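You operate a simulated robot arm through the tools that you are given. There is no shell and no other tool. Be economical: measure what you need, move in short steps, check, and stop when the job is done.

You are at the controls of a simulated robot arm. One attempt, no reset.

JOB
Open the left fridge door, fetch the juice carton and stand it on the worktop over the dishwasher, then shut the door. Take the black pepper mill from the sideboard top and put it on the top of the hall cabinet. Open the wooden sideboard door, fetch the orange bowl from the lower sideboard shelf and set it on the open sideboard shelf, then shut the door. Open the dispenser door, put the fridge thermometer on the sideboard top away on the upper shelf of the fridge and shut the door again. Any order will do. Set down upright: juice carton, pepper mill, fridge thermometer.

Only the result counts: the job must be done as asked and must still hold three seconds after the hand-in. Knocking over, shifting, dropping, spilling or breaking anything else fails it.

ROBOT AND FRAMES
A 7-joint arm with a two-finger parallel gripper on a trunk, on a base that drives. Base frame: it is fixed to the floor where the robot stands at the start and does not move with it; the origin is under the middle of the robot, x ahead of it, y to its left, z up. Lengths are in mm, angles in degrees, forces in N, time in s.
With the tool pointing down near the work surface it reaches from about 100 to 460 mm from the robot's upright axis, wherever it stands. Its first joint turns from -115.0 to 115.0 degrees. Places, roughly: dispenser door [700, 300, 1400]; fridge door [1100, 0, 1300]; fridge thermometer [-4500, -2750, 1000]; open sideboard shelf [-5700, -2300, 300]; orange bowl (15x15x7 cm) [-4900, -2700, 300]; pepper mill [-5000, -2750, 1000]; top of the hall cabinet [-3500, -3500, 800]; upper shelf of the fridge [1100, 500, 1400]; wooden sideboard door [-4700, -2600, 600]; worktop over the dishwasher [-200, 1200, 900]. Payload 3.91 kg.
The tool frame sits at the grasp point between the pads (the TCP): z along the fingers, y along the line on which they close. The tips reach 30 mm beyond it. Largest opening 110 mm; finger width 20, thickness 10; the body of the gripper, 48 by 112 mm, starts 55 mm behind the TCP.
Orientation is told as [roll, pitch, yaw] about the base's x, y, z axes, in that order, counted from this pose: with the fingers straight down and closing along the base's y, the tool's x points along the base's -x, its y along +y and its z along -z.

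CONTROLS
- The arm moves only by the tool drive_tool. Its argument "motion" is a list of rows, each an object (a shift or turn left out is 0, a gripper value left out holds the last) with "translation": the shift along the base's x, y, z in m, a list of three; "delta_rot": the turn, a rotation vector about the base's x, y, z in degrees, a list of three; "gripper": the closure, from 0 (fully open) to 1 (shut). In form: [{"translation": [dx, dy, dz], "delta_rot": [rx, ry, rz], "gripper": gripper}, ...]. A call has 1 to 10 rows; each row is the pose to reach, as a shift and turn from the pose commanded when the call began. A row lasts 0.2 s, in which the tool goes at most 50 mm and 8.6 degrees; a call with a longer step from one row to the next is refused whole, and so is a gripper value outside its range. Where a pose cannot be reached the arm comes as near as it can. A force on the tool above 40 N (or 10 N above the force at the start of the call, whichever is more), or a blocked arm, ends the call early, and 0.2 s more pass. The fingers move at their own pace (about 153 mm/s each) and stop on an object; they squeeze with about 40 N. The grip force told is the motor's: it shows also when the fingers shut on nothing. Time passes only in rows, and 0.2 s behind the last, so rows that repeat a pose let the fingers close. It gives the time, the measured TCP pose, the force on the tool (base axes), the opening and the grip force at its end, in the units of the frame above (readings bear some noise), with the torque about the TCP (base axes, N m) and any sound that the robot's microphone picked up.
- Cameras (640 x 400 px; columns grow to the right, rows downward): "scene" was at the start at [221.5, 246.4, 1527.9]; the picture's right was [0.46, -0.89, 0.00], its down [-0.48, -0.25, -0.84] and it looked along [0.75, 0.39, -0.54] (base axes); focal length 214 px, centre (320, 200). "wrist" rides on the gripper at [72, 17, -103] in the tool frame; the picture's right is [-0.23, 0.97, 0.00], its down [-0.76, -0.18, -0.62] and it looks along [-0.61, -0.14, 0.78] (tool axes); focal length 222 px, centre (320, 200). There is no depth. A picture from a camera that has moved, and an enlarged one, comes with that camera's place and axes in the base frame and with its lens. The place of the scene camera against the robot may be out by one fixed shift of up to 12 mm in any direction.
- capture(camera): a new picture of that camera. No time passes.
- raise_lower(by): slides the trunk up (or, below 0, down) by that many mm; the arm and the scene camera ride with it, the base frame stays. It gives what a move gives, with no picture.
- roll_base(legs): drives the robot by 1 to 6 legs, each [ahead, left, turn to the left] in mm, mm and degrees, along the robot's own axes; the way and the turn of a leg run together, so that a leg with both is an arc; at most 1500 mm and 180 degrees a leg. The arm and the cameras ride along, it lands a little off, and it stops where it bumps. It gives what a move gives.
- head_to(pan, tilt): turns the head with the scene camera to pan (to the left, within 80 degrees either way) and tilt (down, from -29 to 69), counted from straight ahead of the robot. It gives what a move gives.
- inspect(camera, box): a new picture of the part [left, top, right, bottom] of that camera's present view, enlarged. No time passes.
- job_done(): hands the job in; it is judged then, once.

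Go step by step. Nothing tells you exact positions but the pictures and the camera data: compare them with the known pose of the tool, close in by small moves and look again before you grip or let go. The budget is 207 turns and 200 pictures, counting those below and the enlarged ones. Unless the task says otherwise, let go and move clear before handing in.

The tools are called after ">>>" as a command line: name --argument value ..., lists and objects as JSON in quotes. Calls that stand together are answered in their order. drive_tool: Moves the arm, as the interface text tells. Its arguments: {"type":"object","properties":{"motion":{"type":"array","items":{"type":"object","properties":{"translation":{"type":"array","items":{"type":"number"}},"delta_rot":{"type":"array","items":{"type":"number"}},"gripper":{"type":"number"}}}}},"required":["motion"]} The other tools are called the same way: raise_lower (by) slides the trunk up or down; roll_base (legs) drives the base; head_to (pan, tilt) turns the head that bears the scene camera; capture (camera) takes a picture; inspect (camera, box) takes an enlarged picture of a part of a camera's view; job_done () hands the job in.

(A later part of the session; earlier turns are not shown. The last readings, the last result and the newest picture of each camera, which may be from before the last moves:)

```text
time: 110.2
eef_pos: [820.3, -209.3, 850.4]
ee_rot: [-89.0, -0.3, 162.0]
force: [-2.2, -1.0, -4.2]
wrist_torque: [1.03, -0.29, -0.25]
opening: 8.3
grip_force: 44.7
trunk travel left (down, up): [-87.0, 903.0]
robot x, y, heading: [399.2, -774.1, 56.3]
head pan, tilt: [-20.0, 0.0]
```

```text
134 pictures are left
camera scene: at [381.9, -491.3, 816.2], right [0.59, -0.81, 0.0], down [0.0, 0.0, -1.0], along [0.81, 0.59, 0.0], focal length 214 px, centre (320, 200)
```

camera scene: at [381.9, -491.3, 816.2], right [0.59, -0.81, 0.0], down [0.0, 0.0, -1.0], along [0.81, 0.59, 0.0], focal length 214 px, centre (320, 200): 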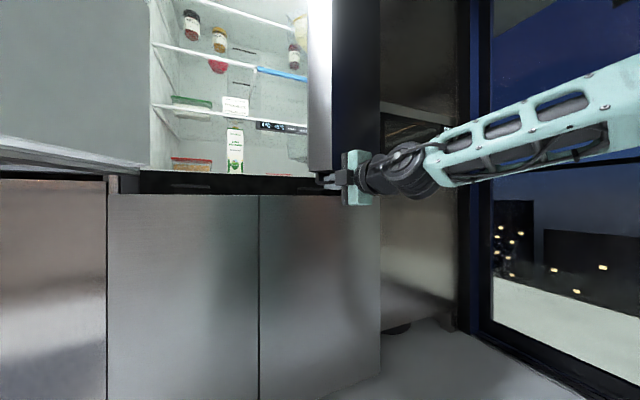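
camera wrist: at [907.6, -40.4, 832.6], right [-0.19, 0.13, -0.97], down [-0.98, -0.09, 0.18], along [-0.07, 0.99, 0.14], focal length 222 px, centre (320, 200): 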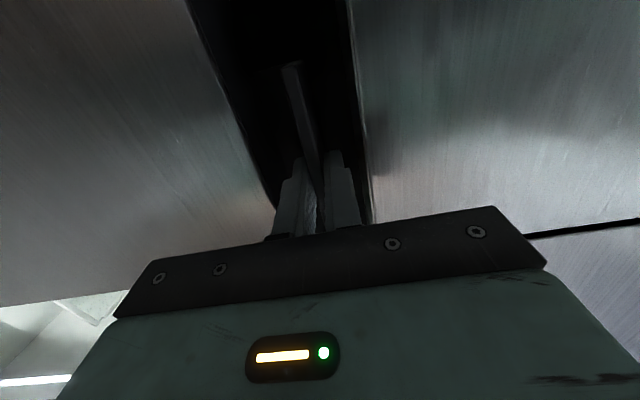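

>>> roll_base --legs '[[-25, -26, 0], [-23, -28, 0], [-21, -30, 0]]'

>>> drive_tool --motion '[{"gripper": 0.8}, {"gripper": 0.8}]'

>>> roll_base --legs '[[-60, 60, 0], [0, 150, 0]]'

>>> raise_lower --by 300

>>> head_to --pan -20 --tilt 5

>>> capture --camera "scene"

```text
time: 112.0
eef_pos: [851.0, -312.4, 849.3]
ee_rot: [-89.0, -0.1, 162.0]
force: [-15.2, -9.0, -5.8]
wrist_torque: [0.99, -0.36, -0.97]
opening: 8.2
grip_force: 45.1
trunk travel left (down, up): [-87.0, 903.0]
robot x, y, heading: [432.1, -883.2, 56.3]
head pan, tilt: [-20.0, 0.0]
```

```text
time: 112.6
eef_pos: [851.6, -312.7, 850.5]
ee_rot: [-89.0, -0.2, 162.1]
force: [-1.0, -0.1, 1.0]
wrist_torque: [0.03, 0.0, 0.01]
opening: 21.9
grip_force: 0.0
trunk travel left (down, up): [-87.0, 903.0]
robot x, y, heading: [428.8, -878.9, 56.1]
head pan, tilt: [-20.0, 0.0]
```

```text
time: 114.6
eef_pos: [644.7, -246.5, 850.0]
ee_rot: [-89.1, -0.1, 161.9]
force: [-0.1, -0.3, 0.0]
wrist_torque: [0.03, 0.01, -0.03]
opening: 21.9
grip_force: 0.1
trunk travel left (down, up): [-87.0, 903.0]
robot x, y, heading: [224.2, -813.3, 56.2]
head pan, tilt: [-20.0, 0.0]
```

```text
time: 117.6
eef_pos: [643.8, -248.2, 1150.0]
ee_rot: [-89.0, -0.2, 161.9]
force: [0.1, -1.0, 0.9]
wrist_torque: [0.04, -0.01, 0.03]
opening: 21.9
grip_force: 0.0
trunk travel left (down, up): [-387.0, 603.0]
robot x, y, heading: [228.2, -813.5, 56.2]
head pan, tilt: [-20.0, 0.0]
```

```text
time: 118.3
eef_pos: [644.4, -247.5, 1148.8]
ee_rot: [-89.1, -0.2, 161.9]
force: [0.6, 0.3, -0.3]
wrist_torque: [0.0, 0.0, -0.02]
opening: 21.7
grip_force: 0.0
trunk travel left (down, up): [-387.0, 603.0]
robot x, y, heading: [223.3, -812.0, 56.2]
head pan, tilt: [-20.0, 5.0]
```

```text
133 pictures are left
camera scene: at [206.7, -528.4, 1108.3], right [0.59, -0.81, 0.0], down [-0.07, -0.05, -1.0], along [0.8, 0.59, -0.09], focal length 214 px, centre (320, 200)
```

scene: 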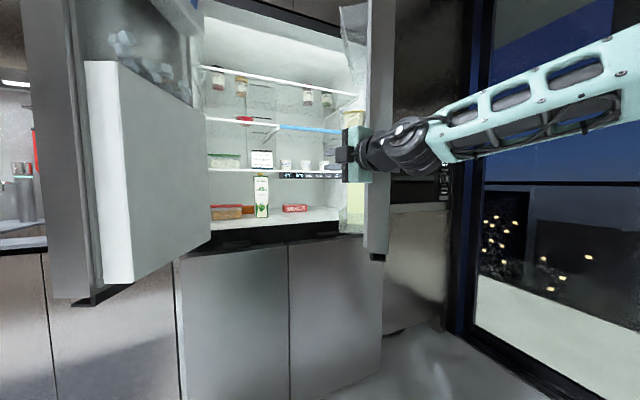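

>>> inspect --camera "scene" --box '[190, 40, 390, 250]'

>>> capture --camera "wrist"

```text
1.90 times, centred on (290, 145) of scene
camera zoom: at [206.7, -528.4, 1108.3], right [0.59, -0.81, 0.0], down [-0.07, -0.05, -1.0], along [0.8, 0.59, -0.09], focal length 408 px, centre (377, 305)
```

zoom: 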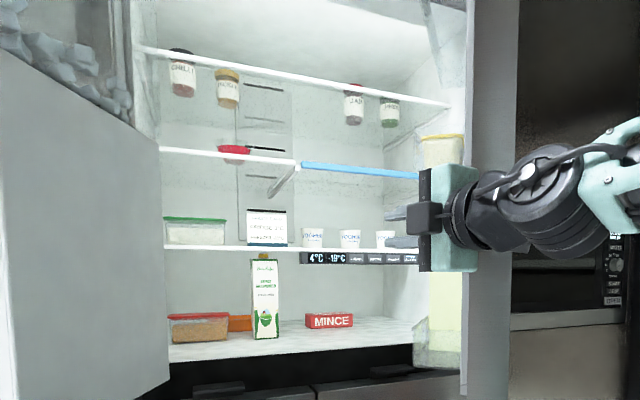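

```text
131 pictures are left
camera wrist: at [681.1, -367.7, 1134.5], right [-0.22, 0.06, -0.97], down [-0.92, -0.35, 0.19], along [-0.33, 0.93, 0.13], focal length 222 px, centre (320, 200)
```

wrist: 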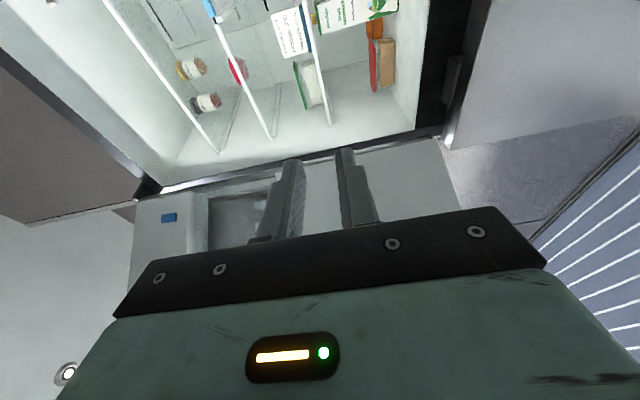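

>>> drive_tool --motion '[{"translation": [-0.02, 0, -0.04]}, {"translation": [-0.04, 0, -0.08]}, {"translation": [-0.06, 0, -0.12]}, {"translation": [-0.08, 0, -0.16]}, {"translation": [-0.1, 0, -0.2]}]'

>>> roll_base --legs '[[120, 0, 0]]'

>>> head_to --pan -35 --tilt 5

>>> capture --camera "scene"

```text
time: 119.5
eef_pos: [543.9, -244.0, 951.8]
ee_rot: [-89.1, -0.2, 161.9]
force: [0.3, 0.4, 0.4]
wrist_torque: [0.0, 0.0, 0.04]
opening: 21.9
grip_force: 0.0
trunk travel left (down, up): [-387.0, 603.0]
robot x, y, heading: [224.2, -812.9, 56.1]
head pan, tilt: [-20.0, 5.0]
```

```text
time: 120.7
eef_pos: [609.6, -144.5, 949.5]
ee_rot: [-89.1, -0.2, 161.8]
force: [-0.3, -0.6, -0.2]
wrist_torque: [-0.01, 0.0, 0.03]
opening: 22.0
grip_force: 0.0
trunk travel left (down, up): [-387.0, 603.0]
robot x, y, heading: [285.3, -714.7, 56.2]
head pan, tilt: [-20.0, 5.0]
```

```text
time: 121.5
eef_pos: [610.1, -143.3, 950.5]
ee_rot: [-89.1, -0.2, 161.9]
force: [-0.2, -0.7, -0.2]
wrist_torque: [-0.01, 0.0, -0.03]
opening: 22.1
grip_force: 0.0
trunk travel left (down, up): [-387.0, 603.0]
robot x, y, heading: [292.0, -714.2, 56.1]
head pan, tilt: [-35.0, 5.0]
```

```text
130 pictures are left
camera scene: at [284.5, -450.3, 1108.3], right [0.36, -0.93, 0.0], down [-0.08, -0.03, -1.0], along [0.93, 0.36, -0.09], focal length 214 px, centre (320, 200)
```

scene: 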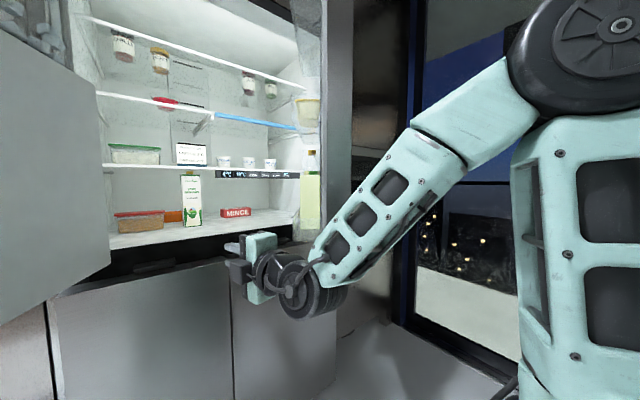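

>>> inspect --camera "scene" --box '[270, 0, 370, 260]'

>>> inspect --camera "scene" --box '[100, 140, 320, 250]'

```text
1.54 times, centred on (320, 130) of scene
camera zoom: at [284.5, -450.3, 1108.3], right [0.36, -0.93, 0.0], down [-0.08, -0.03, -1.0], along [0.93, 0.36, -0.09], focal length 330 px, centre (320, 308)
```

zoom: 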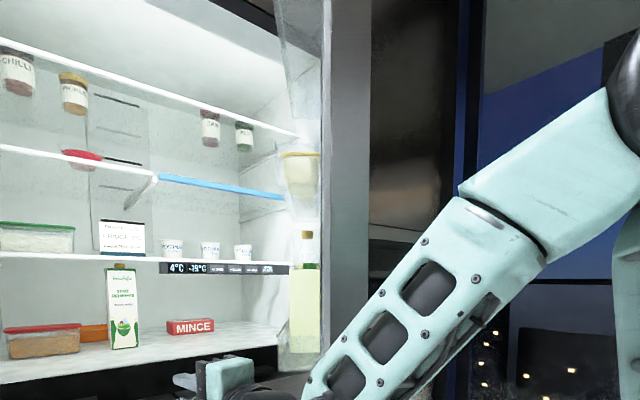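

```text
2.91 times, centred on (210, 195) of scene
camera zoom: at [284.5, -450.3, 1108.3], right [0.36, -0.93, 0.0], down [-0.08, -0.03, -1.0], along [0.93, 0.36, -0.09], focal length 624 px, centre (640, 214)
```

zoom: 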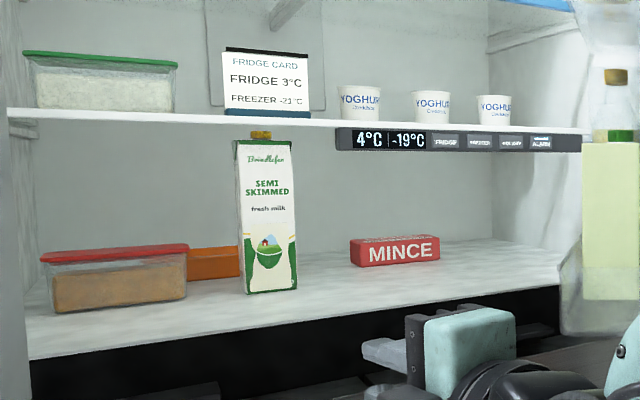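

A bottle/carton with a cap stands in the right door's bin. I'll open this door wider, pushing from inside at bracket height, to see it.

>>> drive_tool --motion '[{"translation": [0, 0, -0.04], "gripper": 1}, {"translation": [0, 0, -0.08]}, {"translation": [0, 0, -0.1]}]'

>>> roll_base --legs '[[0, -250, 0]]'

>>> head_to --pan -20 --tilt 15

>>> capture --camera "scene"

```text
time: 122.3
eef_pos: [605.8, -151.1, 927.9]
ee_rot: [-88.9, -0.2, 161.9]
force: [-0.2, -0.1, 0.0]
wrist_torque: [0.03, -0.03, -0.01]
opening: 0.0
grip_force: 37.6
out of reach, approached as far as the arm can: row 1, 2, 3
trunk travel left (down, up): [-387.0, 603.0]
robot x, y, heading: [289.0, -715.6, 56.1]
head pan, tilt: [-35.0, 5.0]
```

```text
time: 124.1
eef_pos: [811.9, -289.2, 930.1]
ee_rot: [-89.0, -0.3, 161.7]
force: [-7.4, -1.0, -0.9]
wrist_torque: [0.0, -0.04, 0.16]
opening: 0.1
grip_force: 37.8
trunk travel left (down, up): [-387.0, 603.0]
robot x, y, heading: [494.1, -854.2, 56.0]
head pan, tilt: [-35.0, 5.0]
```

```text
time: 124.9
eef_pos: [812.3, -289.4, 928.7]
ee_rot: [-88.9, -0.3, 161.8]
force: [0.1, -0.3, 0.2]
wrist_torque: [0.02, 0.0, 0.03]
opening: 0.1
grip_force: 37.7
trunk travel left (down, up): [-387.0, 603.0]
robot x, y, heading: [500.1, -852.2, 56.2]
head pan, tilt: [-20.0, 15.0]
```

```text
127 pictures are left
camera scene: at [479.4, -565.8, 1092.1], right [0.59, -0.81, 0.0], down [-0.21, -0.15, -0.97], along [0.78, 0.57, -0.26], focal length 214 px, centre (320, 200)
```

scene: 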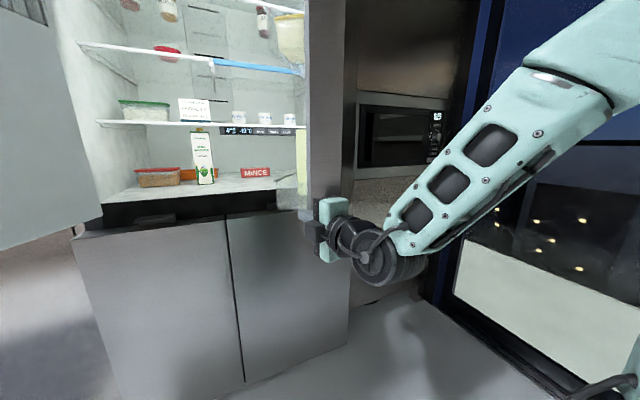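

>>> roll_base --legs '[[80, 25, 0]]'

>>> drive_tool --motion '[{"delta_rot": [0, 0, -8]}, {"delta_rot": [0, 0, -16]}, {"delta_rot": [0, 0, -24]}, {"delta_rot": [0, 0, -32]}, {"delta_rot": [0, 0, -40]}, {"delta_rot": [0, 0, -48]}, {"delta_rot": [0, 0, -56]}]'

>>> capture --camera "scene"

>>> capture --camera "wrist"

```text
time: 125.7
eef_pos: [805.9, -269.6, 929.6]
ee_rot: [-88.9, 0.1, 163.4]
force: [-1.6, -0.8, 1.5]
wrist_torque: [0.02, -0.05, 0.02]
opening: 0.1
grip_force: 37.6
trunk travel left (down, up): [-387.0, 603.0]
robot x, y, heading: [501.9, -835.7, 56.2]
head pan, tilt: [-20.0, 15.0]
stopped in leg 1: the force on the tool passed its limit at 55 N (the readings are from after the stop); the commanded pose is now the measured one
```

```text
time: 127.3
eef_pos: [806.6, -269.4, 929.6]
ee_rot: [-88.9, 0.2, 107.2]
force: [1.1, 0.7, -1.0]
wrist_torque: [-0.03, 0.02, -0.01]
opening: 0.0
grip_force: 37.6
trunk travel left (down, up): [-387.0, 603.0]
robot x, y, heading: [504.7, -835.7, 56.2]
head pan, tilt: [-20.0, 15.0]
```

```text
126 pictures are left
camera scene: at [484.1, -547.9, 1092.1], right [0.59, -0.81, 0.0], down [-0.21, -0.15, -0.97], along [0.78, 0.57, -0.26], focal length 214 px, centre (320, 200)
```

scene: 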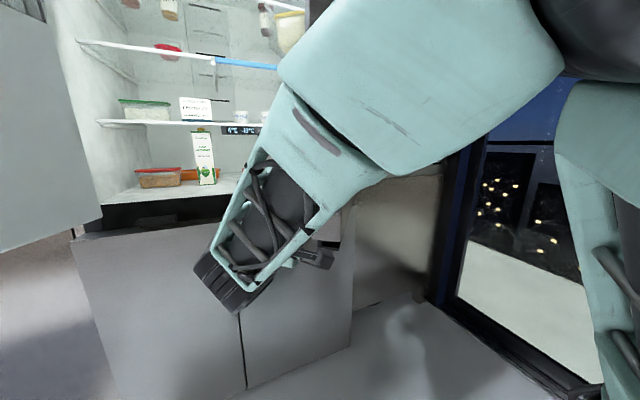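

```text
125 pictures are left
camera wrist: at [729.8, -368.5, 913.5], right [-0.09, 0.21, -0.97], down [-0.82, 0.55, 0.19], along [0.57, 0.81, 0.12], focal length 222 px, centre (320, 200)
```

wrist: 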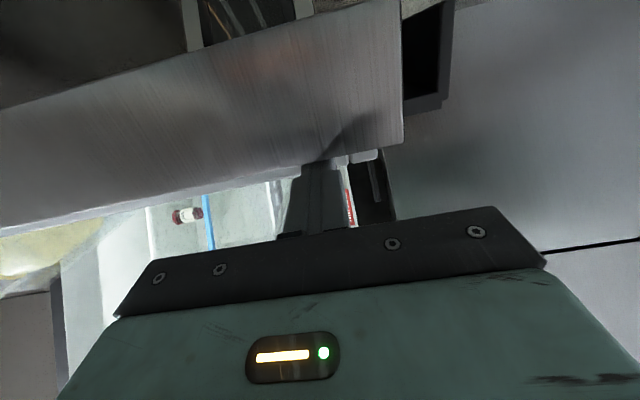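

>>> drive_tool --motion '[{"translation": [-0.033, 0.022, 0]}, {"translation": [-0.008, 0.06, 0]}, {"translation": [0.017, 0.097, 0]}, {"translation": [0.017, 0.097, 0], "delta_rot": [0, 0, -8]}, {"translation": [0.017, 0.097, 0], "delta_rot": [0, 0, -16]}, {"translation": [0.034, 0.086, 0], "delta_rot": [0, 0, -24]}, {"translation": [0.051, 0.075, 0], "delta_rot": [0, 0, -24]}, {"translation": [0.067, 0.064, 0], "delta_rot": [0, 0, -24]}]'

>>> capture --camera "wrist"

>>> capture --camera "scene"

```text
time: 128.0
eef_pos: [795.8, -191.7, 928.4]
ee_rot: [-88.6, 0.2, 108.7]
force: [0.8, 0.1, 0.1]
wrist_torque: [-0.02, -0.01, -0.01]
opening: 0.2
grip_force: 38.0
trunk travel left (down, up): [-387.0, 603.0]
robot x, y, heading: [499.6, -835.6, 56.7]
head pan, tilt: [-20.0, 15.0]
stopped in row 3: the force on the tool passed its limit at 60 N (the readings are from after the stop); the commanded pose is now the measured one
```

```text
124 pictures are left
camera wrist: at [721.2, -293.6, 913.3], right [-0.09, 0.2, -0.97], down [-0.83, 0.52, 0.19], along [0.55, 0.83, 0.12], focal length 222 px, centre (320, 200)
```

wrist: 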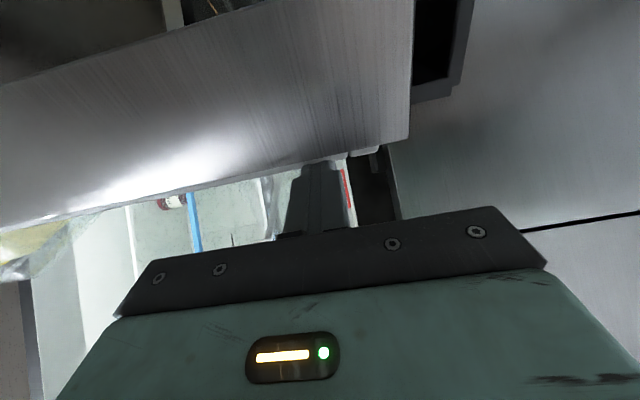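

```text
123 pictures are left
camera scene: at [483.4, -548.0, 1092.1], right [0.59, -0.81, 0.0], down [-0.21, -0.15, -0.97], along [0.78, 0.57, -0.26], focal length 214 px, centre (320, 200)
```

scene: 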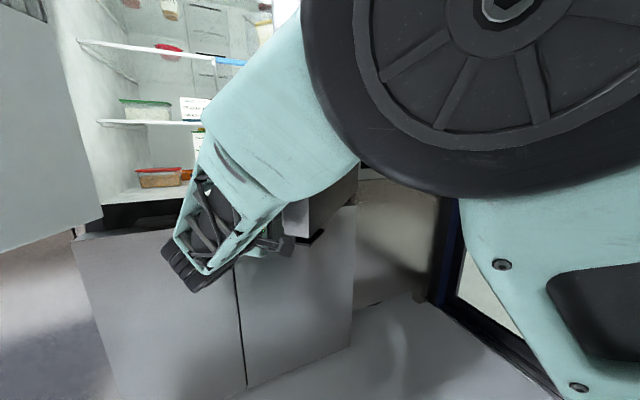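

The fingertip nudged the door from outside. I'll back off, point the tool rightwards, go in left of the door edge, then pull it outward from behind.

>>> roll_base --legs '[[-60, 60, 0], [0, 240, 0]]'

>>> drive_tool --motion '[{"delta_rot": [0, 0, -8]}, {"delta_rot": [0, 0, -16]}, {"delta_rot": [0, 0, -24]}, {"delta_rot": [0, 0, -32]}, {"delta_rot": [0, 0, -40]}, {"delta_rot": [0, 0, -48]}]'

>>> capture --camera "scene"

>>> capture --camera "wrist"

```text
time: 130.5
eef_pos: [511.6, -76.1, 927.0]
ee_rot: [-88.5, 0.1, 108.8]
force: [-0.3, -0.1, -0.4]
wrist_torque: [-0.01, 0.0, 0.01]
opening: 0.0
grip_force: 37.4
trunk travel left (down, up): [-387.0, 603.0]
robot x, y, heading: [220.4, -723.8, 56.1]
head pan, tilt: [-20.0, 15.0]
```

```text
time: 132.1
eef_pos: [497.0, -100.5, 924.8]
ee_rot: [-88.2, 1.5, 63.2]
force: [0.7, 0.4, 0.3]
wrist_torque: [-0.04, -0.02, -0.02]
opening: 0.3
grip_force: 37.9
trunk travel left (down, up): [-387.0, 603.0]
robot x, y, heading: [221.1, -734.8, 55.9]
head pan, tilt: [-20.0, 15.0]
stopped in row 6: the arm was blocked; the commanded pose is now the measured one
```

```text
122 pictures are left
camera scene: at [209.6, -454.1, 1095.0], right [0.58, -0.81, -0.01], down [-0.21, -0.14, -0.97], along [0.79, 0.56, -0.26], focal length 214 px, centre (320, 200)
```

scene: 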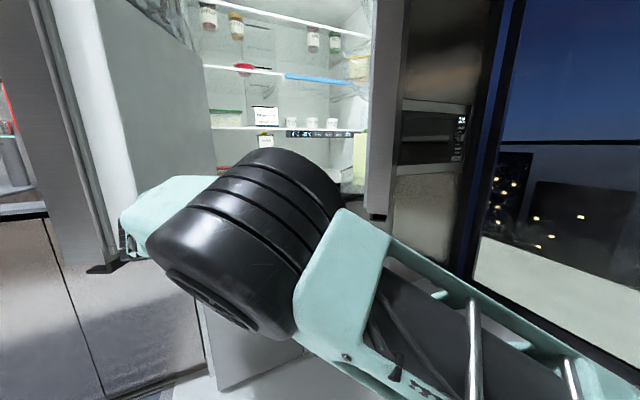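

```text
121 pictures are left
camera wrist: at [371.5, -117.2, 912.8], right [0.06, 0.19, -0.98], down [-0.2, 0.96, 0.18], along [0.98, 0.19, 0.1], focal length 222 px, centre (320, 200)
```

wrist: 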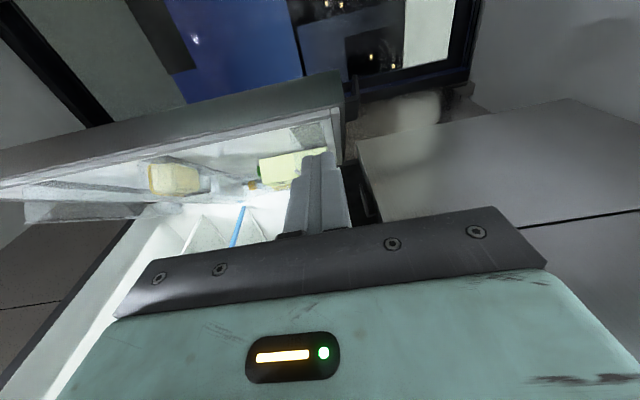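

>>> inspect --camera "wrist" --box '[100, 100, 360, 250]'

>>> inspect --camera "scene" --box '[330, 40, 410, 230]'

```text
2.46 times, centred on (230, 175) of wrist
camera zoom: at [371.5, -117.2, 912.8], right [0.06, 0.19, -0.98], down [-0.2, 0.96, 0.18], along [0.98, 0.19, 0.1], focal length 547 px, centre (542, 262)
```

zoom: 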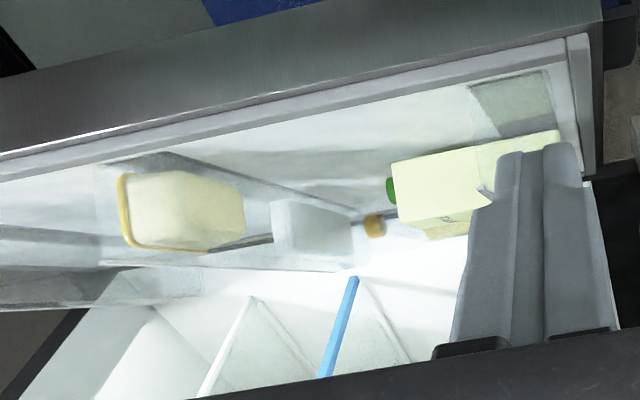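

```text
2.11 times, centred on (370, 135) of scene
camera zoom: at [209.6, -454.1, 1095.0], right [0.58, -0.81, -0.01], down [-0.21, -0.14, -0.97], along [0.79, 0.56, -0.26], focal length 452 px, centre (215, 337)
```

zoom: 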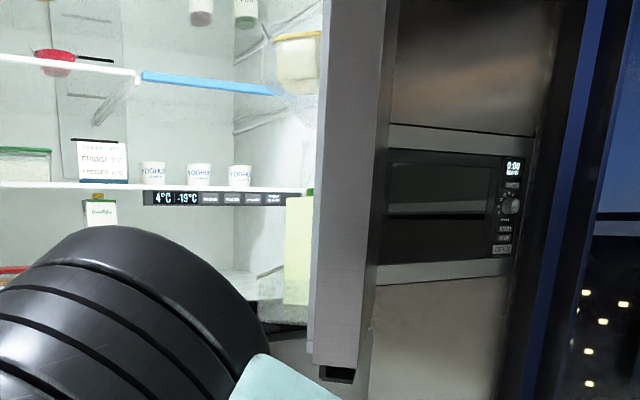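

The pale-yellow carton with the green cap in the right door's low bin looks like the juice. I'll push this door further open below bin level.

>>> raise_lower --by -77

>>> roll_base --legs '[[75, 0, 0], [0, -340, 0]]'

>>> capture --camera "wrist"

>>> capture --camera "scene"

```text
time: 133.2
eef_pos: [499.8, -89.7, 839.9]
ee_rot: [-88.7, 1.9, 62.9]
force: [0.4, 0.1, -0.1]
wrist_torque: [0.02, 0.01, -0.02]
opening: 0.2
grip_force: 37.5
trunk travel left (down, up): [-310.0, 680.0]
robot x, y, heading: [221.2, -734.7, 55.6]
head pan, tilt: [-20.0, 15.0]
```

```text
time: 136.0
eef_pos: [797.5, -210.7, 839.9]
ee_rot: [-88.5, 2.0, 63.2]
force: [-0.1, 0.0, -0.7]
wrist_torque: [-0.01, 0.0, -0.02]
opening: 0.0
grip_force: 38.6
trunk travel left (down, up): [-310.0, 680.0]
robot x, y, heading: [525.2, -853.8, 55.7]
head pan, tilt: [-20.0, 15.0]
stopped in leg 2: the force on the tool passed its limit at 59 N (the readings are from after the stop); the commanded pose is now the measured one
```

```text
118 pictures are left
camera wrist: at [670.8, -227.4, 828.2], right [0.06, 0.18, -0.98], down [-0.21, 0.96, 0.17], along [0.98, 0.19, 0.1], focal length 222 px, centre (320, 200)
```

wrist: 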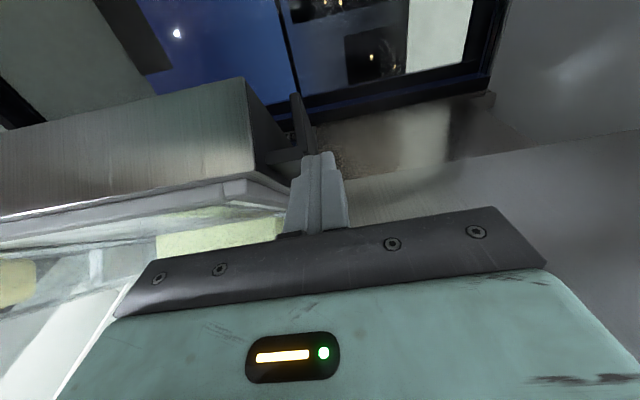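

```text
117 pictures are left
camera scene: at [514.5, -563.8, 1015.1], right [0.58, -0.81, 0.0], down [-0.21, -0.15, -0.97], along [0.78, 0.56, -0.26], focal length 214 px, centre (320, 200)
```

scene: 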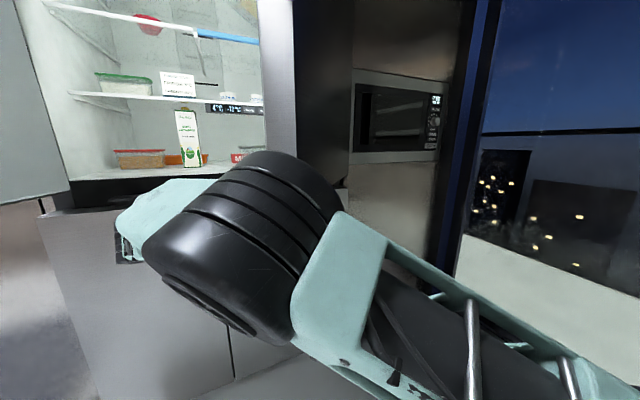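

>>> drive_tool --motion '[{"translation": [0.0043, -0.018, 0]}, {"translation": [0.0087, -0.0363, 0]}, {"translation": [0.0147, -0.054, 0]}, {"translation": [0.0207, -0.0716, 0]}, {"translation": [0.028, -0.089, 0]}, {"translation": [0.0357, -0.1058, 0]}]'

>>> capture --camera "wrist"

```text
time: 137.4
eef_pos: [833.0, -316.8, 839.8]
ee_rot: [-88.5, 2.0, 63.3]
force: [0.1, 0.9, 0.0]
wrist_torque: [0.0, 0.03, 0.0]
opening: 0.0
grip_force: 37.8
trunk travel left (down, up): [-310.0, 680.0]
robot x, y, heading: [530.5, -851.3, 55.7]
head pan, tilt: [-20.0, 15.0]
```

```text
116 pictures are left
camera wrist: at [708.1, -333.4, 828.4], right [0.07, 0.18, -0.98], down [-0.21, 0.96, 0.17], along [0.98, 0.19, 0.1], focal length 222 px, centre (320, 200)
```

wrist: 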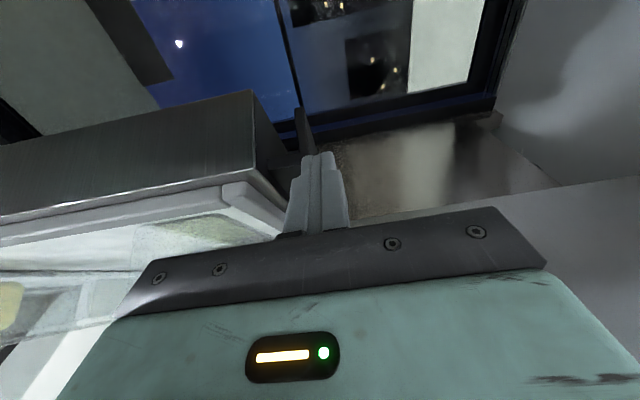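

>>> roll_base --legs '[[-24, -50, 0], [-19, -53, 0], [-10, -55, 0], [-5, -56, 0], [5, -56, 0], [10, -56, 0]]'

>>> capture --camera "wrist"

>>> capture --camera "scene"

```text
time: 141.1
eef_pos: [1079.8, -535.0, 839.7]
ee_rot: [-88.5, 2.0, 63.3]
force: [0.9, -0.2, -0.2]
wrist_torque: [0.01, -0.02, 0.01]
opening: 0.0
grip_force: 37.9
trunk travel left (down, up): [-310.0, 680.0]
robot x, y, heading: [774.5, -1073.0, 55.7]
head pan, tilt: [-20.0, 15.0]
```

```text
115 pictures are left
camera wrist: at [954.1, -553.4, 828.3], right [0.06, 0.18, -0.98], down [-0.21, 0.96, 0.17], along [0.98, 0.19, 0.1], focal length 222 px, centre (320, 200)
```

wrist: 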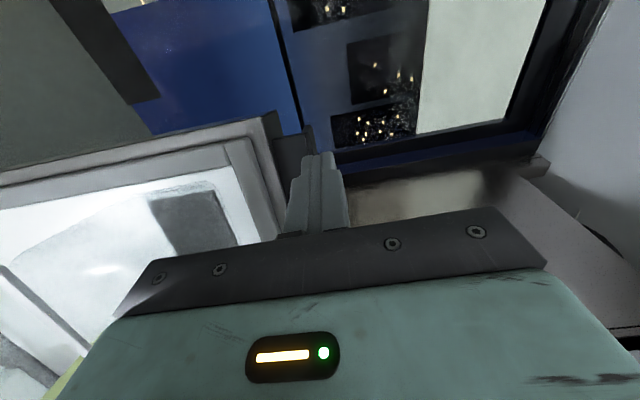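

```text
114 pictures are left
camera scene: at [761.0, -784.0, 1015.1], right [0.58, -0.81, 0.0], down [-0.21, -0.15, -0.97], along [0.78, 0.56, -0.26], focal length 214 px, centre (320, 200)
```

scene: 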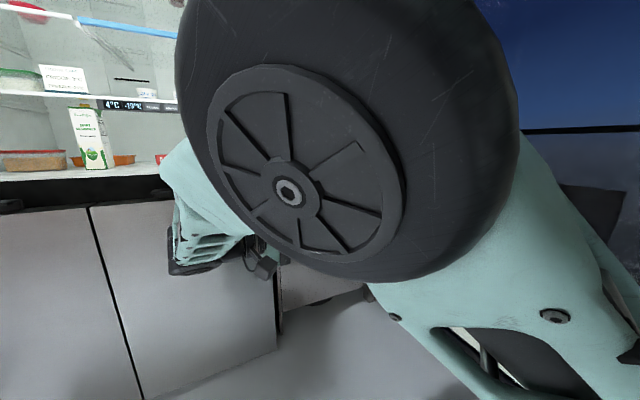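

>>> roll_base --legs '[[-20, 330, 0], [-80, 0, 0]]'

>>> drive_tool --motion '[{"delta_rot": [0, 0, 8.3]}, {"delta_rot": [0, 0, 16.6]}, {"delta_rot": [0, 0, 25]}, {"delta_rot": [0, 0, 33]}, {"delta_rot": [0, 0, 41.5]}, {"delta_rot": [0, 0, 50]}, {"delta_rot": [0, 0, 58]}, {"delta_rot": [0, 0, 66.5]}, {"delta_rot": [0, 0, 75]}, {"delta_rot": [0, 0, 83]}]'

>>> head_to --pan -30 --tilt 8

>>> capture --camera "scene"

```text
time: 143.9
eef_pos: [752.1, -433.6, 840.6]
ee_rot: [-88.5, 1.9, 63.2]
force: [-0.1, 0.5, -0.8]
wrist_torque: [0.01, 0.03, 0.01]
opening: 0.0
grip_force: 37.7
trunk travel left (down, up): [-310.0, 680.0]
robot x, y, heading: [443.8, -970.2, 55.8]
head pan, tilt: [-20.0, 15.0]
```

```text
time: 146.1
eef_pos: [750.9, -429.8, 842.3]
ee_rot: [-88.4, 1.9, 146.3]
force: [-0.2, -0.3, 0.2]
wrist_torque: [0.03, 0.03, -0.01]
opening: 0.0
grip_force: 37.8
out of reach, approached as far as the arm can: row 10
trunk travel left (down, up): [-310.0, 680.0]
robot x, y, heading: [444.0, -971.8, 55.6]
head pan, tilt: [-20.0, 15.0]
```

```text
time: 146.8
eef_pos: [751.2, -428.5, 843.1]
ee_rot: [-88.5, 2.0, 146.1]
force: [0.0, 0.2, -0.3]
wrist_torque: [0.02, 0.02, -0.01]
opening: 0.0
grip_force: 37.5
trunk travel left (down, up): [-310.0, 680.0]
robot x, y, heading: [444.2, -968.1, 55.7]
head pan, tilt: [-30.0, 8.0]
```

```text
113 pictures are left
camera scene: at [441.6, -695.8, 1026.4], right [0.43, -0.9, 0.0], down [-0.13, -0.06, -0.99], along [0.89, 0.43, -0.14], focal length 214 px, centre (320, 200)
```

scene: 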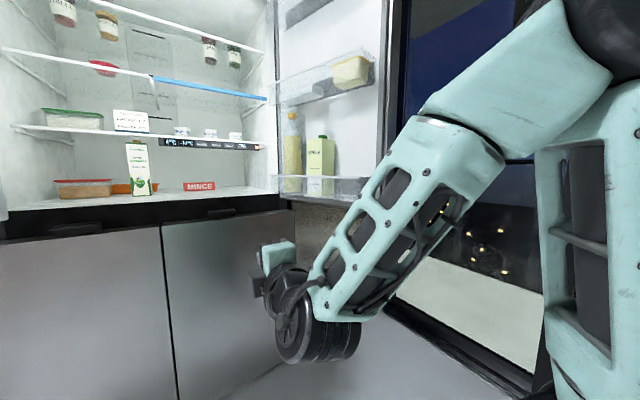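

>>> inspect --camera "scene" --box '[260, 80, 400, 210]'

```text
3.08 times, centred on (330, 145) of scene
camera zoom: at [441.6, -695.8, 1026.4], right [0.43, -0.9, 0.0], down [-0.13, -0.06, -0.99], along [0.89, 0.43, -0.14], focal length 660 px, centre (289, 369)
```

zoom: 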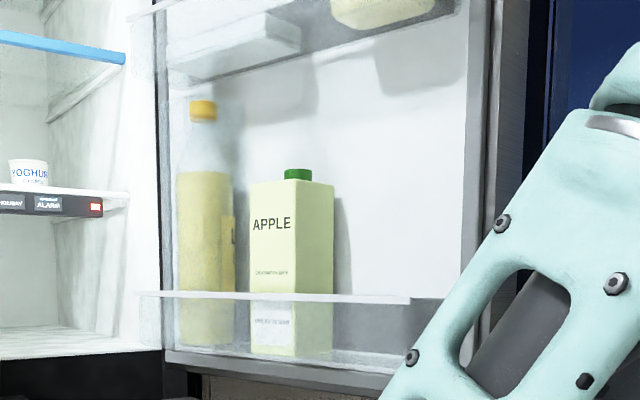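

That's it: the "APPLE" juice carton stands in the lower bin of this door, front lip about z≈1000. I'll re-orient the gripper for a horizontal side grasp and drive around to face the door bin.

>>> drive_tool --motion '[{"delta_rot": [4.84, 6.99, 0]}, {"delta_rot": [9.67, 13.97, 0]}, {"delta_rot": [14.5, 20.96, 0]}, {"delta_rot": [19.35, 27.95, 0]}, {"delta_rot": [24.2, 34.9, 0]}, {"delta_rot": [29.0, 41.9, 0]}, {"delta_rot": [33.9, 48.9, 0]}, {"delta_rot": [38.7, 55.9, 0]}, {"delta_rot": [43.5, 62.9, 0]}, {"delta_rot": [48.4, 69.9, 0]}]'

>>> drive_tool --motion '[{"delta_rot": [2.8, 4.1, 0], "gripper": 0}]'

>>> raise_lower --by 230

>>> roll_base --legs '[[0, 300, 0], [0, 0, -40], [290, 246, 0]]'

>>> head_to --pan -15 --tilt 15

>>> capture --camera "scene"

>>> capture --camera "wrist"

```text
time: 149.0
eef_pos: [751.3, -422.9, 845.2]
ee_rot: [-96.1, -83.1, 152.9]
force: [-1.3, -0.4, 0.7]
wrist_torque: [0.02, -0.02, 0.03]
opening: 0.0
grip_force: 37.8
out of reach, approached as far as the arm can: row 5, 6, 7, 8, 9, 10
trunk travel left (down, up): [-310.0, 680.0]
robot x, y, heading: [449.9, -972.0, 55.6]
head pan, tilt: [-30.0, 8.0]
```

```text
time: 149.4
eef_pos: [751.5, -423.2, 845.0]
ee_rot: [-114.2, -87.9, 170.9]
force: [0.4, 1.4, -0.2]
wrist_torque: [-0.01, 0.01, 0.0]
opening: 109.7
grip_force: 0.0
trunk travel left (down, up): [-310.0, 680.0]
robot x, y, heading: [448.3, -970.4, 55.7]
head pan, tilt: [-30.0, 8.0]
```

```text
time: 151.8
eef_pos: [752.3, -424.0, 1075.1]
ee_rot: [-113.1, -87.8, 169.8]
force: [0.0, -0.5, -0.3]
wrist_torque: [-0.02, 0.05, 0.0]
opening: 110.2
grip_force: 0.0
trunk travel left (down, up): [-540.0, 450.0]
robot x, y, heading: [449.8, -967.5, 55.6]
head pan, tilt: [-30.0, 8.0]
```

```text
time: 157.7
eef_pos: [1006.4, -278.0, 1075.7]
ee_rot: [-113.1, -87.8, 129.2]
force: [1.5, 0.0, 0.9]
wrist_torque: [0.0, -0.02, 0.02]
opening: 110.0
grip_force: 0.0
trunk travel left (down, up): [-540.0, 450.0]
robot x, y, heading: [423.8, -492.7, 15.3]
head pan, tilt: [-30.0, 8.0]
```

```text
time: 158.5
eef_pos: [1007.1, -277.6, 1074.3]
ee_rot: [-113.0, -87.8, 129.3]
force: [0.0, 0.1, 1.3]
wrist_torque: [0.0, 0.0, 0.01]
opening: 109.9
grip_force: 0.2
trunk travel left (down, up): [-540.0, 450.0]
robot x, y, heading: [425.3, -491.0, 15.2]
head pan, tilt: [-15.0, 15.0]
```

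```text
111 pictures are left
camera scene: at [598.5, -257.8, 1245.1], right [0.0, -1.0, 0.0], down [-0.26, 0.0, -0.97], along [0.97, 0.0, -0.26], focal length 214 px, centre (320, 200)
```

scene: 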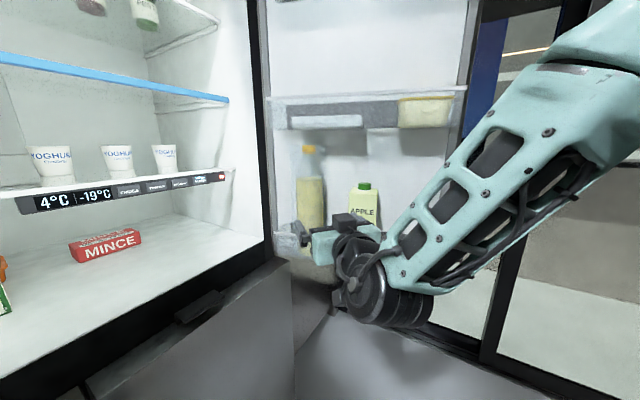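

```text
110 pictures are left
camera wrist: at [904.7, -290.7, 999.9], right [-0.28, 0.94, 0.19], down [-0.57, -0.32, 0.76], along [0.78, 0.1, 0.62], focal length 222 px, centre (320, 200)
```

wrist: 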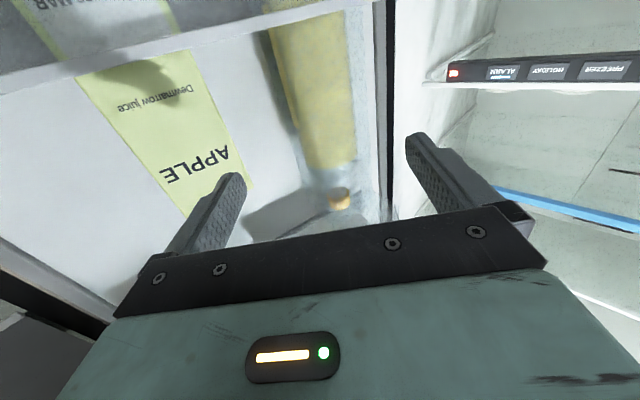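

Juice identified: face centre at about (1102, −366, 1080), facing nearly −x. I'll align the gripper to it.

>>> drive_tool --motion '[{"translation": [0.002, -0.02, 0], "delta_rot": [0, 0, -7]}, {"translation": [0.005, -0.04, 0], "delta_rot": [0, 0, -14]}, {"translation": [0.008, -0.06, 0], "delta_rot": [0, 0, -20.5]}, {"translation": [0.01, -0.08, -0.004], "delta_rot": [0, 0, -20.5]}]'

>>> capture --camera "wrist"

>>> capture --camera "scene"

```text
time: 159.5
eef_pos: [1020.1, -353.2, 1072.5]
ee_rot: [-111.0, -87.9, 106.5]
force: [0.0, 1.2, -0.2]
wrist_torque: [-0.02, 0.03, 0.03]
opening: 110.0
grip_force: 0.0
out of reach, approached as far as the arm can: row 4
trunk travel left (down, up): [-540.0, 450.0]
robot x, y, heading: [418.6, -494.2, 15.1]
head pan, tilt: [-15.0, 15.0]
```

```text
109 pictures are left
camera wrist: at [918.5, -329.1, 997.4], right [0.07, 0.98, 0.19], down [-0.64, -0.1, 0.76], along [0.76, -0.18, 0.62], focal length 222 px, centre (320, 200)
```

wrist: 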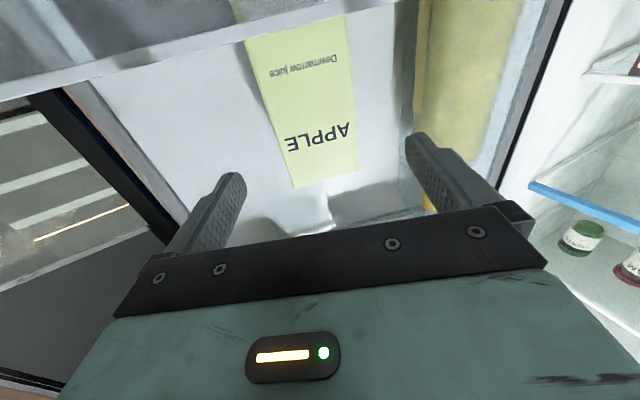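

```text
108 pictures are left
camera scene: at [598.4, -257.6, 1245.1], right [0.0, -1.0, 0.0], down [-0.26, 0.0, -0.97], along [0.97, 0.0, -0.26], focal length 214 px, centre (320, 200)
```

scene: 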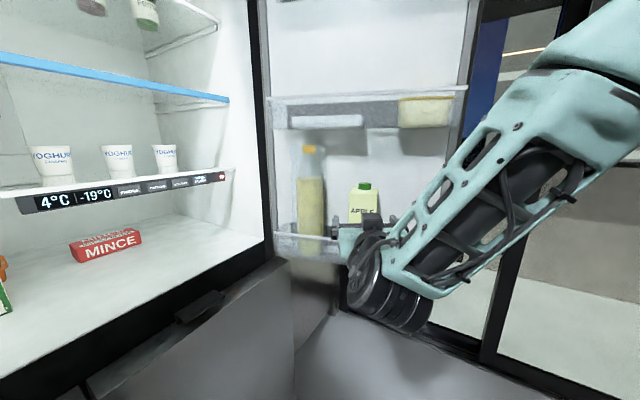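

>>> drive_tool --motion '[{"translation": [0.027, -0.003, -0.002]}, {"translation": [0.054, -0.006, -0.004]}, {"translation": [0.08, -0.008, -0.004]}, {"translation": [0.107, -0.011, -0.004]}]'

>>> capture --camera "wrist"

>>> capture --camera "scene"

```text
time: 160.5
eef_pos: [1126.2, -365.1, 1067.9]
ee_rot: [-113.0, -87.8, 108.7]
force: [0.8, 0.5, 0.4]
wrist_torque: [-0.01, 0.0, 0.0]
opening: 110.0
grip_force: 0.1
trunk travel left (down, up): [-540.0, 450.0]
robot x, y, heading: [421.5, -486.6, 14.9]
head pan, tilt: [-15.0, 15.0]
```

```text
107 pictures are left
camera wrist: at [1026.4, -341.5, 993.1], right [0.07, 0.98, 0.19], down [-0.64, -0.1, 0.76], along [0.76, -0.18, 0.62], focal length 222 px, centre (320, 200)
```

wrist: 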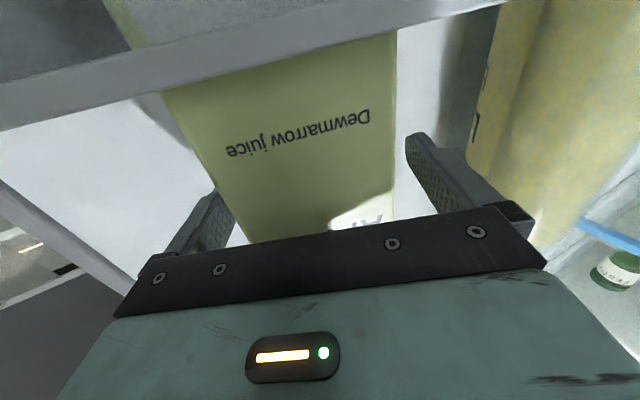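

```text
106 pictures are left
camera scene: at [598.3, -257.7, 1245.1], right [0.0, -1.0, 0.0], down [-0.26, 0.0, -0.97], along [0.97, 0.0, -0.26], focal length 214 px, centre (320, 200)
```

scene: 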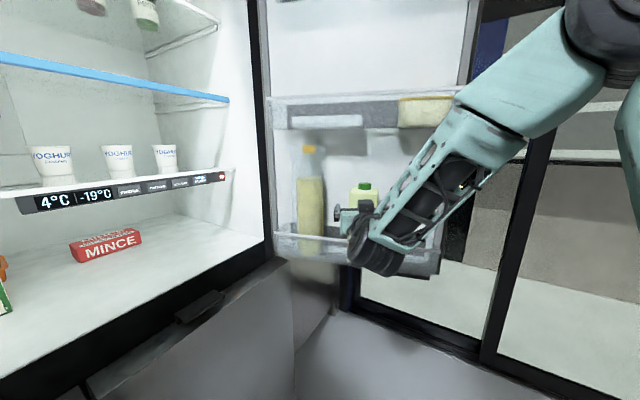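

>>> drive_tool --motion '[{"gripper": 0.2}, {"gripper": 0.4}, {"gripper": 1}, {"gripper": 1}, {"gripper": 1}]'

>>> drive_tool --motion '[{"translation": [0, 0, 0.01]}, {"translation": [0, 0, 0.03]}, {"translation": [0, 0, 0.055]}, {"translation": [0, 0, 0.08]}, {"translation": [0, 0, 0.105]}]'

>>> capture --camera "wrist"

>>> capture --camera "scene"

```text
time: 161.7
eef_pos: [1127.0, -363.9, 1068.4]
ee_rot: [-113.7, -87.9, 109.4]
force: [2.1, 2.1, 1.9]
wrist_torque: [0.46, 0.1, -0.02]
opening: 70.3
grip_force: 39.6
trunk travel left (down, up): [-540.0, 450.0]
robot x, y, heading: [417.1, -493.7, 15.1]
head pan, tilt: [-15.0, 15.0]
```

```text
time: 162.9
eef_pos: [1129.0, -363.6, 1173.2]
ee_rot: [-110.8, -87.8, 106.4]
force: [0.6, -0.1, -9.5]
wrist_torque: [0.03, 0.01, -0.02]
opening: 69.8
grip_force: 39.7
trunk travel left (down, up): [-540.0, 450.0]
robot x, y, heading: [422.2, -493.2, 14.9]
head pan, tilt: [-15.0, 15.0]
```

```text
105 pictures are left
camera wrist: at [1027.5, -340.4, 1099.2], right [0.07, 0.98, 0.19], down [-0.64, -0.1, 0.76], along [0.76, -0.18, 0.62], focal length 222 px, centre (320, 200)
```

wrist: 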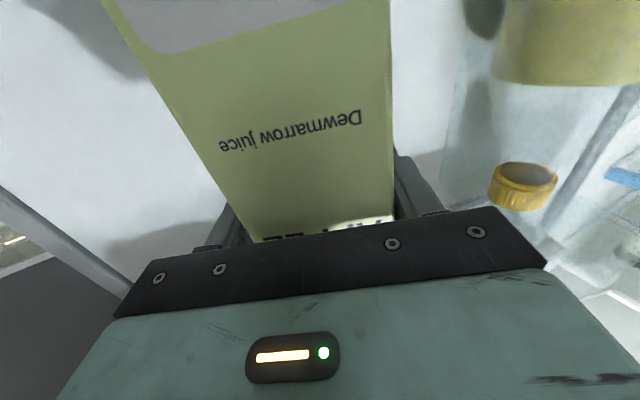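

```text
104 pictures are left
camera scene: at [599.0, -257.6, 1244.9], right [0.0, -1.0, 0.0], down [-0.26, 0.0, -0.97], along [0.97, 0.0, -0.26], focal length 214 px, centre (320, 200)
```

scene: 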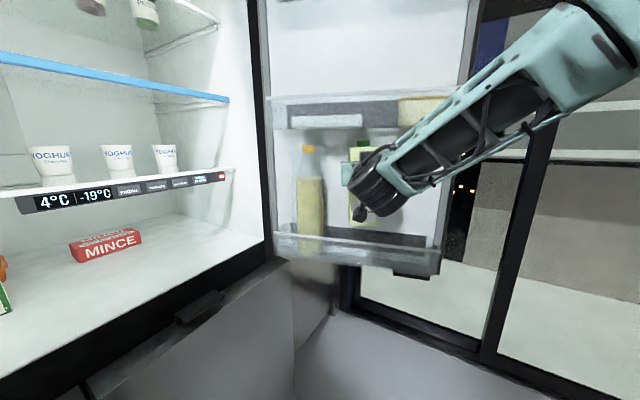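

>>> drive_tool --motion '[{"translation": [0, 0, 0.015]}, {"translation": [0, 0, 0.018]}]'

>>> inspect --camera "scene" --box '[270, 80, 450, 280]'

```text
time: 163.5
eef_pos: [1127.8, -364.5, 1191.9]
ee_rot: [-111.9, -87.8, 107.5]
force: [0.2, -0.6, -9.3]
wrist_torque: [0.01, -0.03, 0.02]
opening: 69.8
grip_force: 40.6
trunk travel left (down, up): [-540.0, 450.0]
robot x, y, heading: [420.8, -494.1, 15.4]
head pan, tilt: [-15.0, 15.0]
```

```text
2.00 times, centred on (360, 180) of scene
camera zoom: at [598.9, -257.6, 1245.0], right [0.0, -1.0, 0.0], down [-0.26, 0.0, -0.97], along [0.97, 0.0, -0.26], focal length 429 px, centre (240, 240)
```

zoom: 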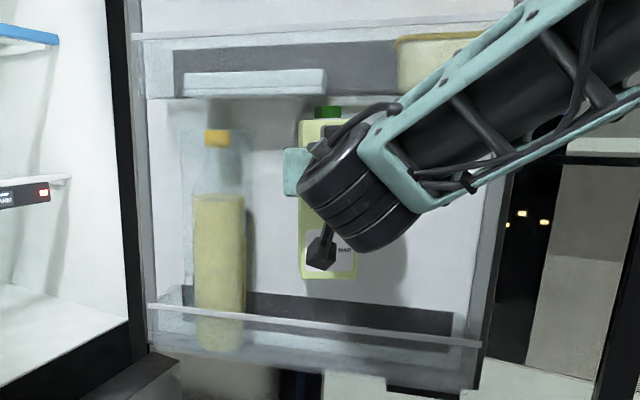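

>>> drive_tool --motion '[{"translation": [-0.025, 0.002, 0]}, {"translation": [-0.055, 0.005, 0]}, {"translation": [-0.09, 0.008, 0]}, {"translation": [-0.125, 0.011, 0]}, {"translation": [-0.14, 0.012, 0]}]'

>>> capture --camera "scene"

```text
time: 164.7
eef_pos: [985.1, -351.9, 1190.7]
ee_rot: [-111.5, -87.9, 107.2]
force: [0.2, 0.1, -8.9]
wrist_torque: [0.05, 0.01, -0.03]
opening: 69.9
grip_force: 39.4
trunk travel left (down, up): [-540.0, 450.0]
robot x, y, heading: [417.1, -493.6, 15.3]
head pan, tilt: [-15.0, 15.0]
```

```text
102 pictures are left
camera scene: at [598.9, -257.6, 1245.0], right [0.0, -1.0, 0.0], down [-0.26, 0.0, -0.97], along [0.97, 0.0, -0.26], focal length 214 px, centre (320, 200)
```

scene: 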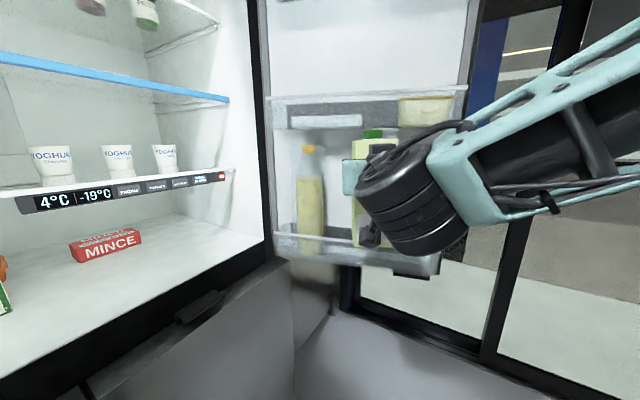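

>>> roll_base --legs '[[-250, 0, 0]]'

>>> head_to --pan 80 --tilt 25

>>> capture --camera "scene"

>>> head_to --pan 35 --tilt 20

>>> capture --camera "scene"

```text
time: 166.5
eef_pos: [743.2, -416.3, 1190.3]
ee_rot: [-112.2, -87.8, 107.9]
force: [-0.1, -0.1, -9.4]
wrist_torque: [-0.02, 0.05, 0.0]
opening: 70.0
grip_force: 40.0
trunk travel left (down, up): [-540.0, 450.0]
robot x, y, heading: [176.3, -558.4, 15.0]
head pan, tilt: [-15.0, 15.0]
```

```text
time: 168.2
eef_pos: [742.5, -416.7, 1190.6]
ee_rot: [-111.7, -87.8, 107.5]
force: [-0.5, 0.0, -8.8]
wrist_torque: [0.01, 0.03, 0.03]
opening: 70.2
grip_force: 39.7
trunk travel left (down, up): [-540.0, 450.0]
robot x, y, heading: [179.5, -558.7, 15.0]
head pan, tilt: [80.0, 25.0]
```

```text
101 pictures are left
camera scene: at [253.4, -231.7, 1228.8], right [1.0, 0.09, 0.0], down [0.04, -0.42, -0.91], along [-0.08, 0.9, -0.42], focal length 214 px, centre (320, 200)
```

scene: 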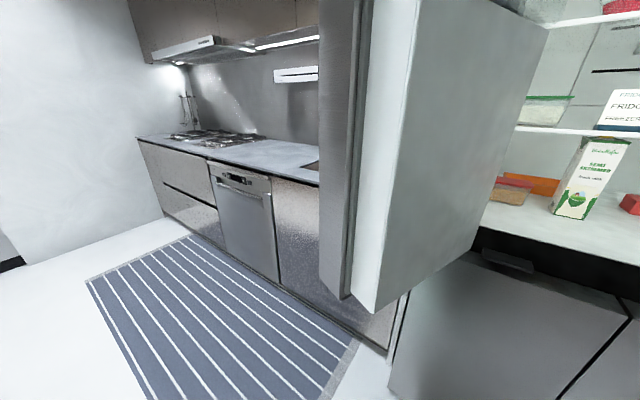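

```text
time: 169.4
eef_pos: [742.7, -417.1, 1190.1]
ee_rot: [-111.7, -87.7, 107.3]
force: [-0.4, 0.0, -9.5]
wrist_torque: [0.03, 0.02, 0.01]
opening: 69.9
grip_force: 39.7
trunk travel left (down, up): [-540.0, 450.0]
robot x, y, heading: [175.7, -556.4, 15.1]
head pan, tilt: [35.0, 20.0]
```

```text
100 pictures are left
camera scene: at [321.2, -252.0, 1236.9], right [0.77, -0.64, 0.0], down [-0.22, -0.26, -0.94], along [0.6, 0.72, -0.34], focal length 214 px, centre (320, 200)
```

scene: 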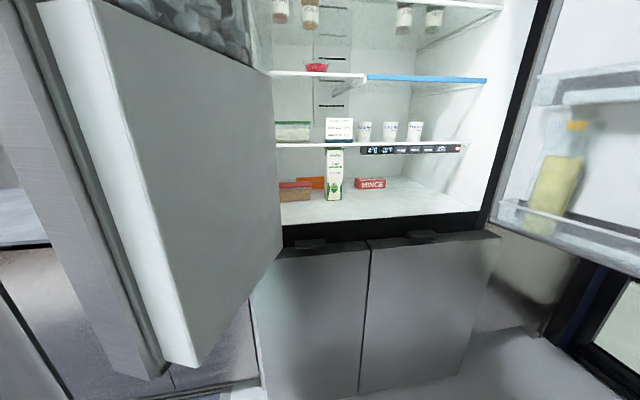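

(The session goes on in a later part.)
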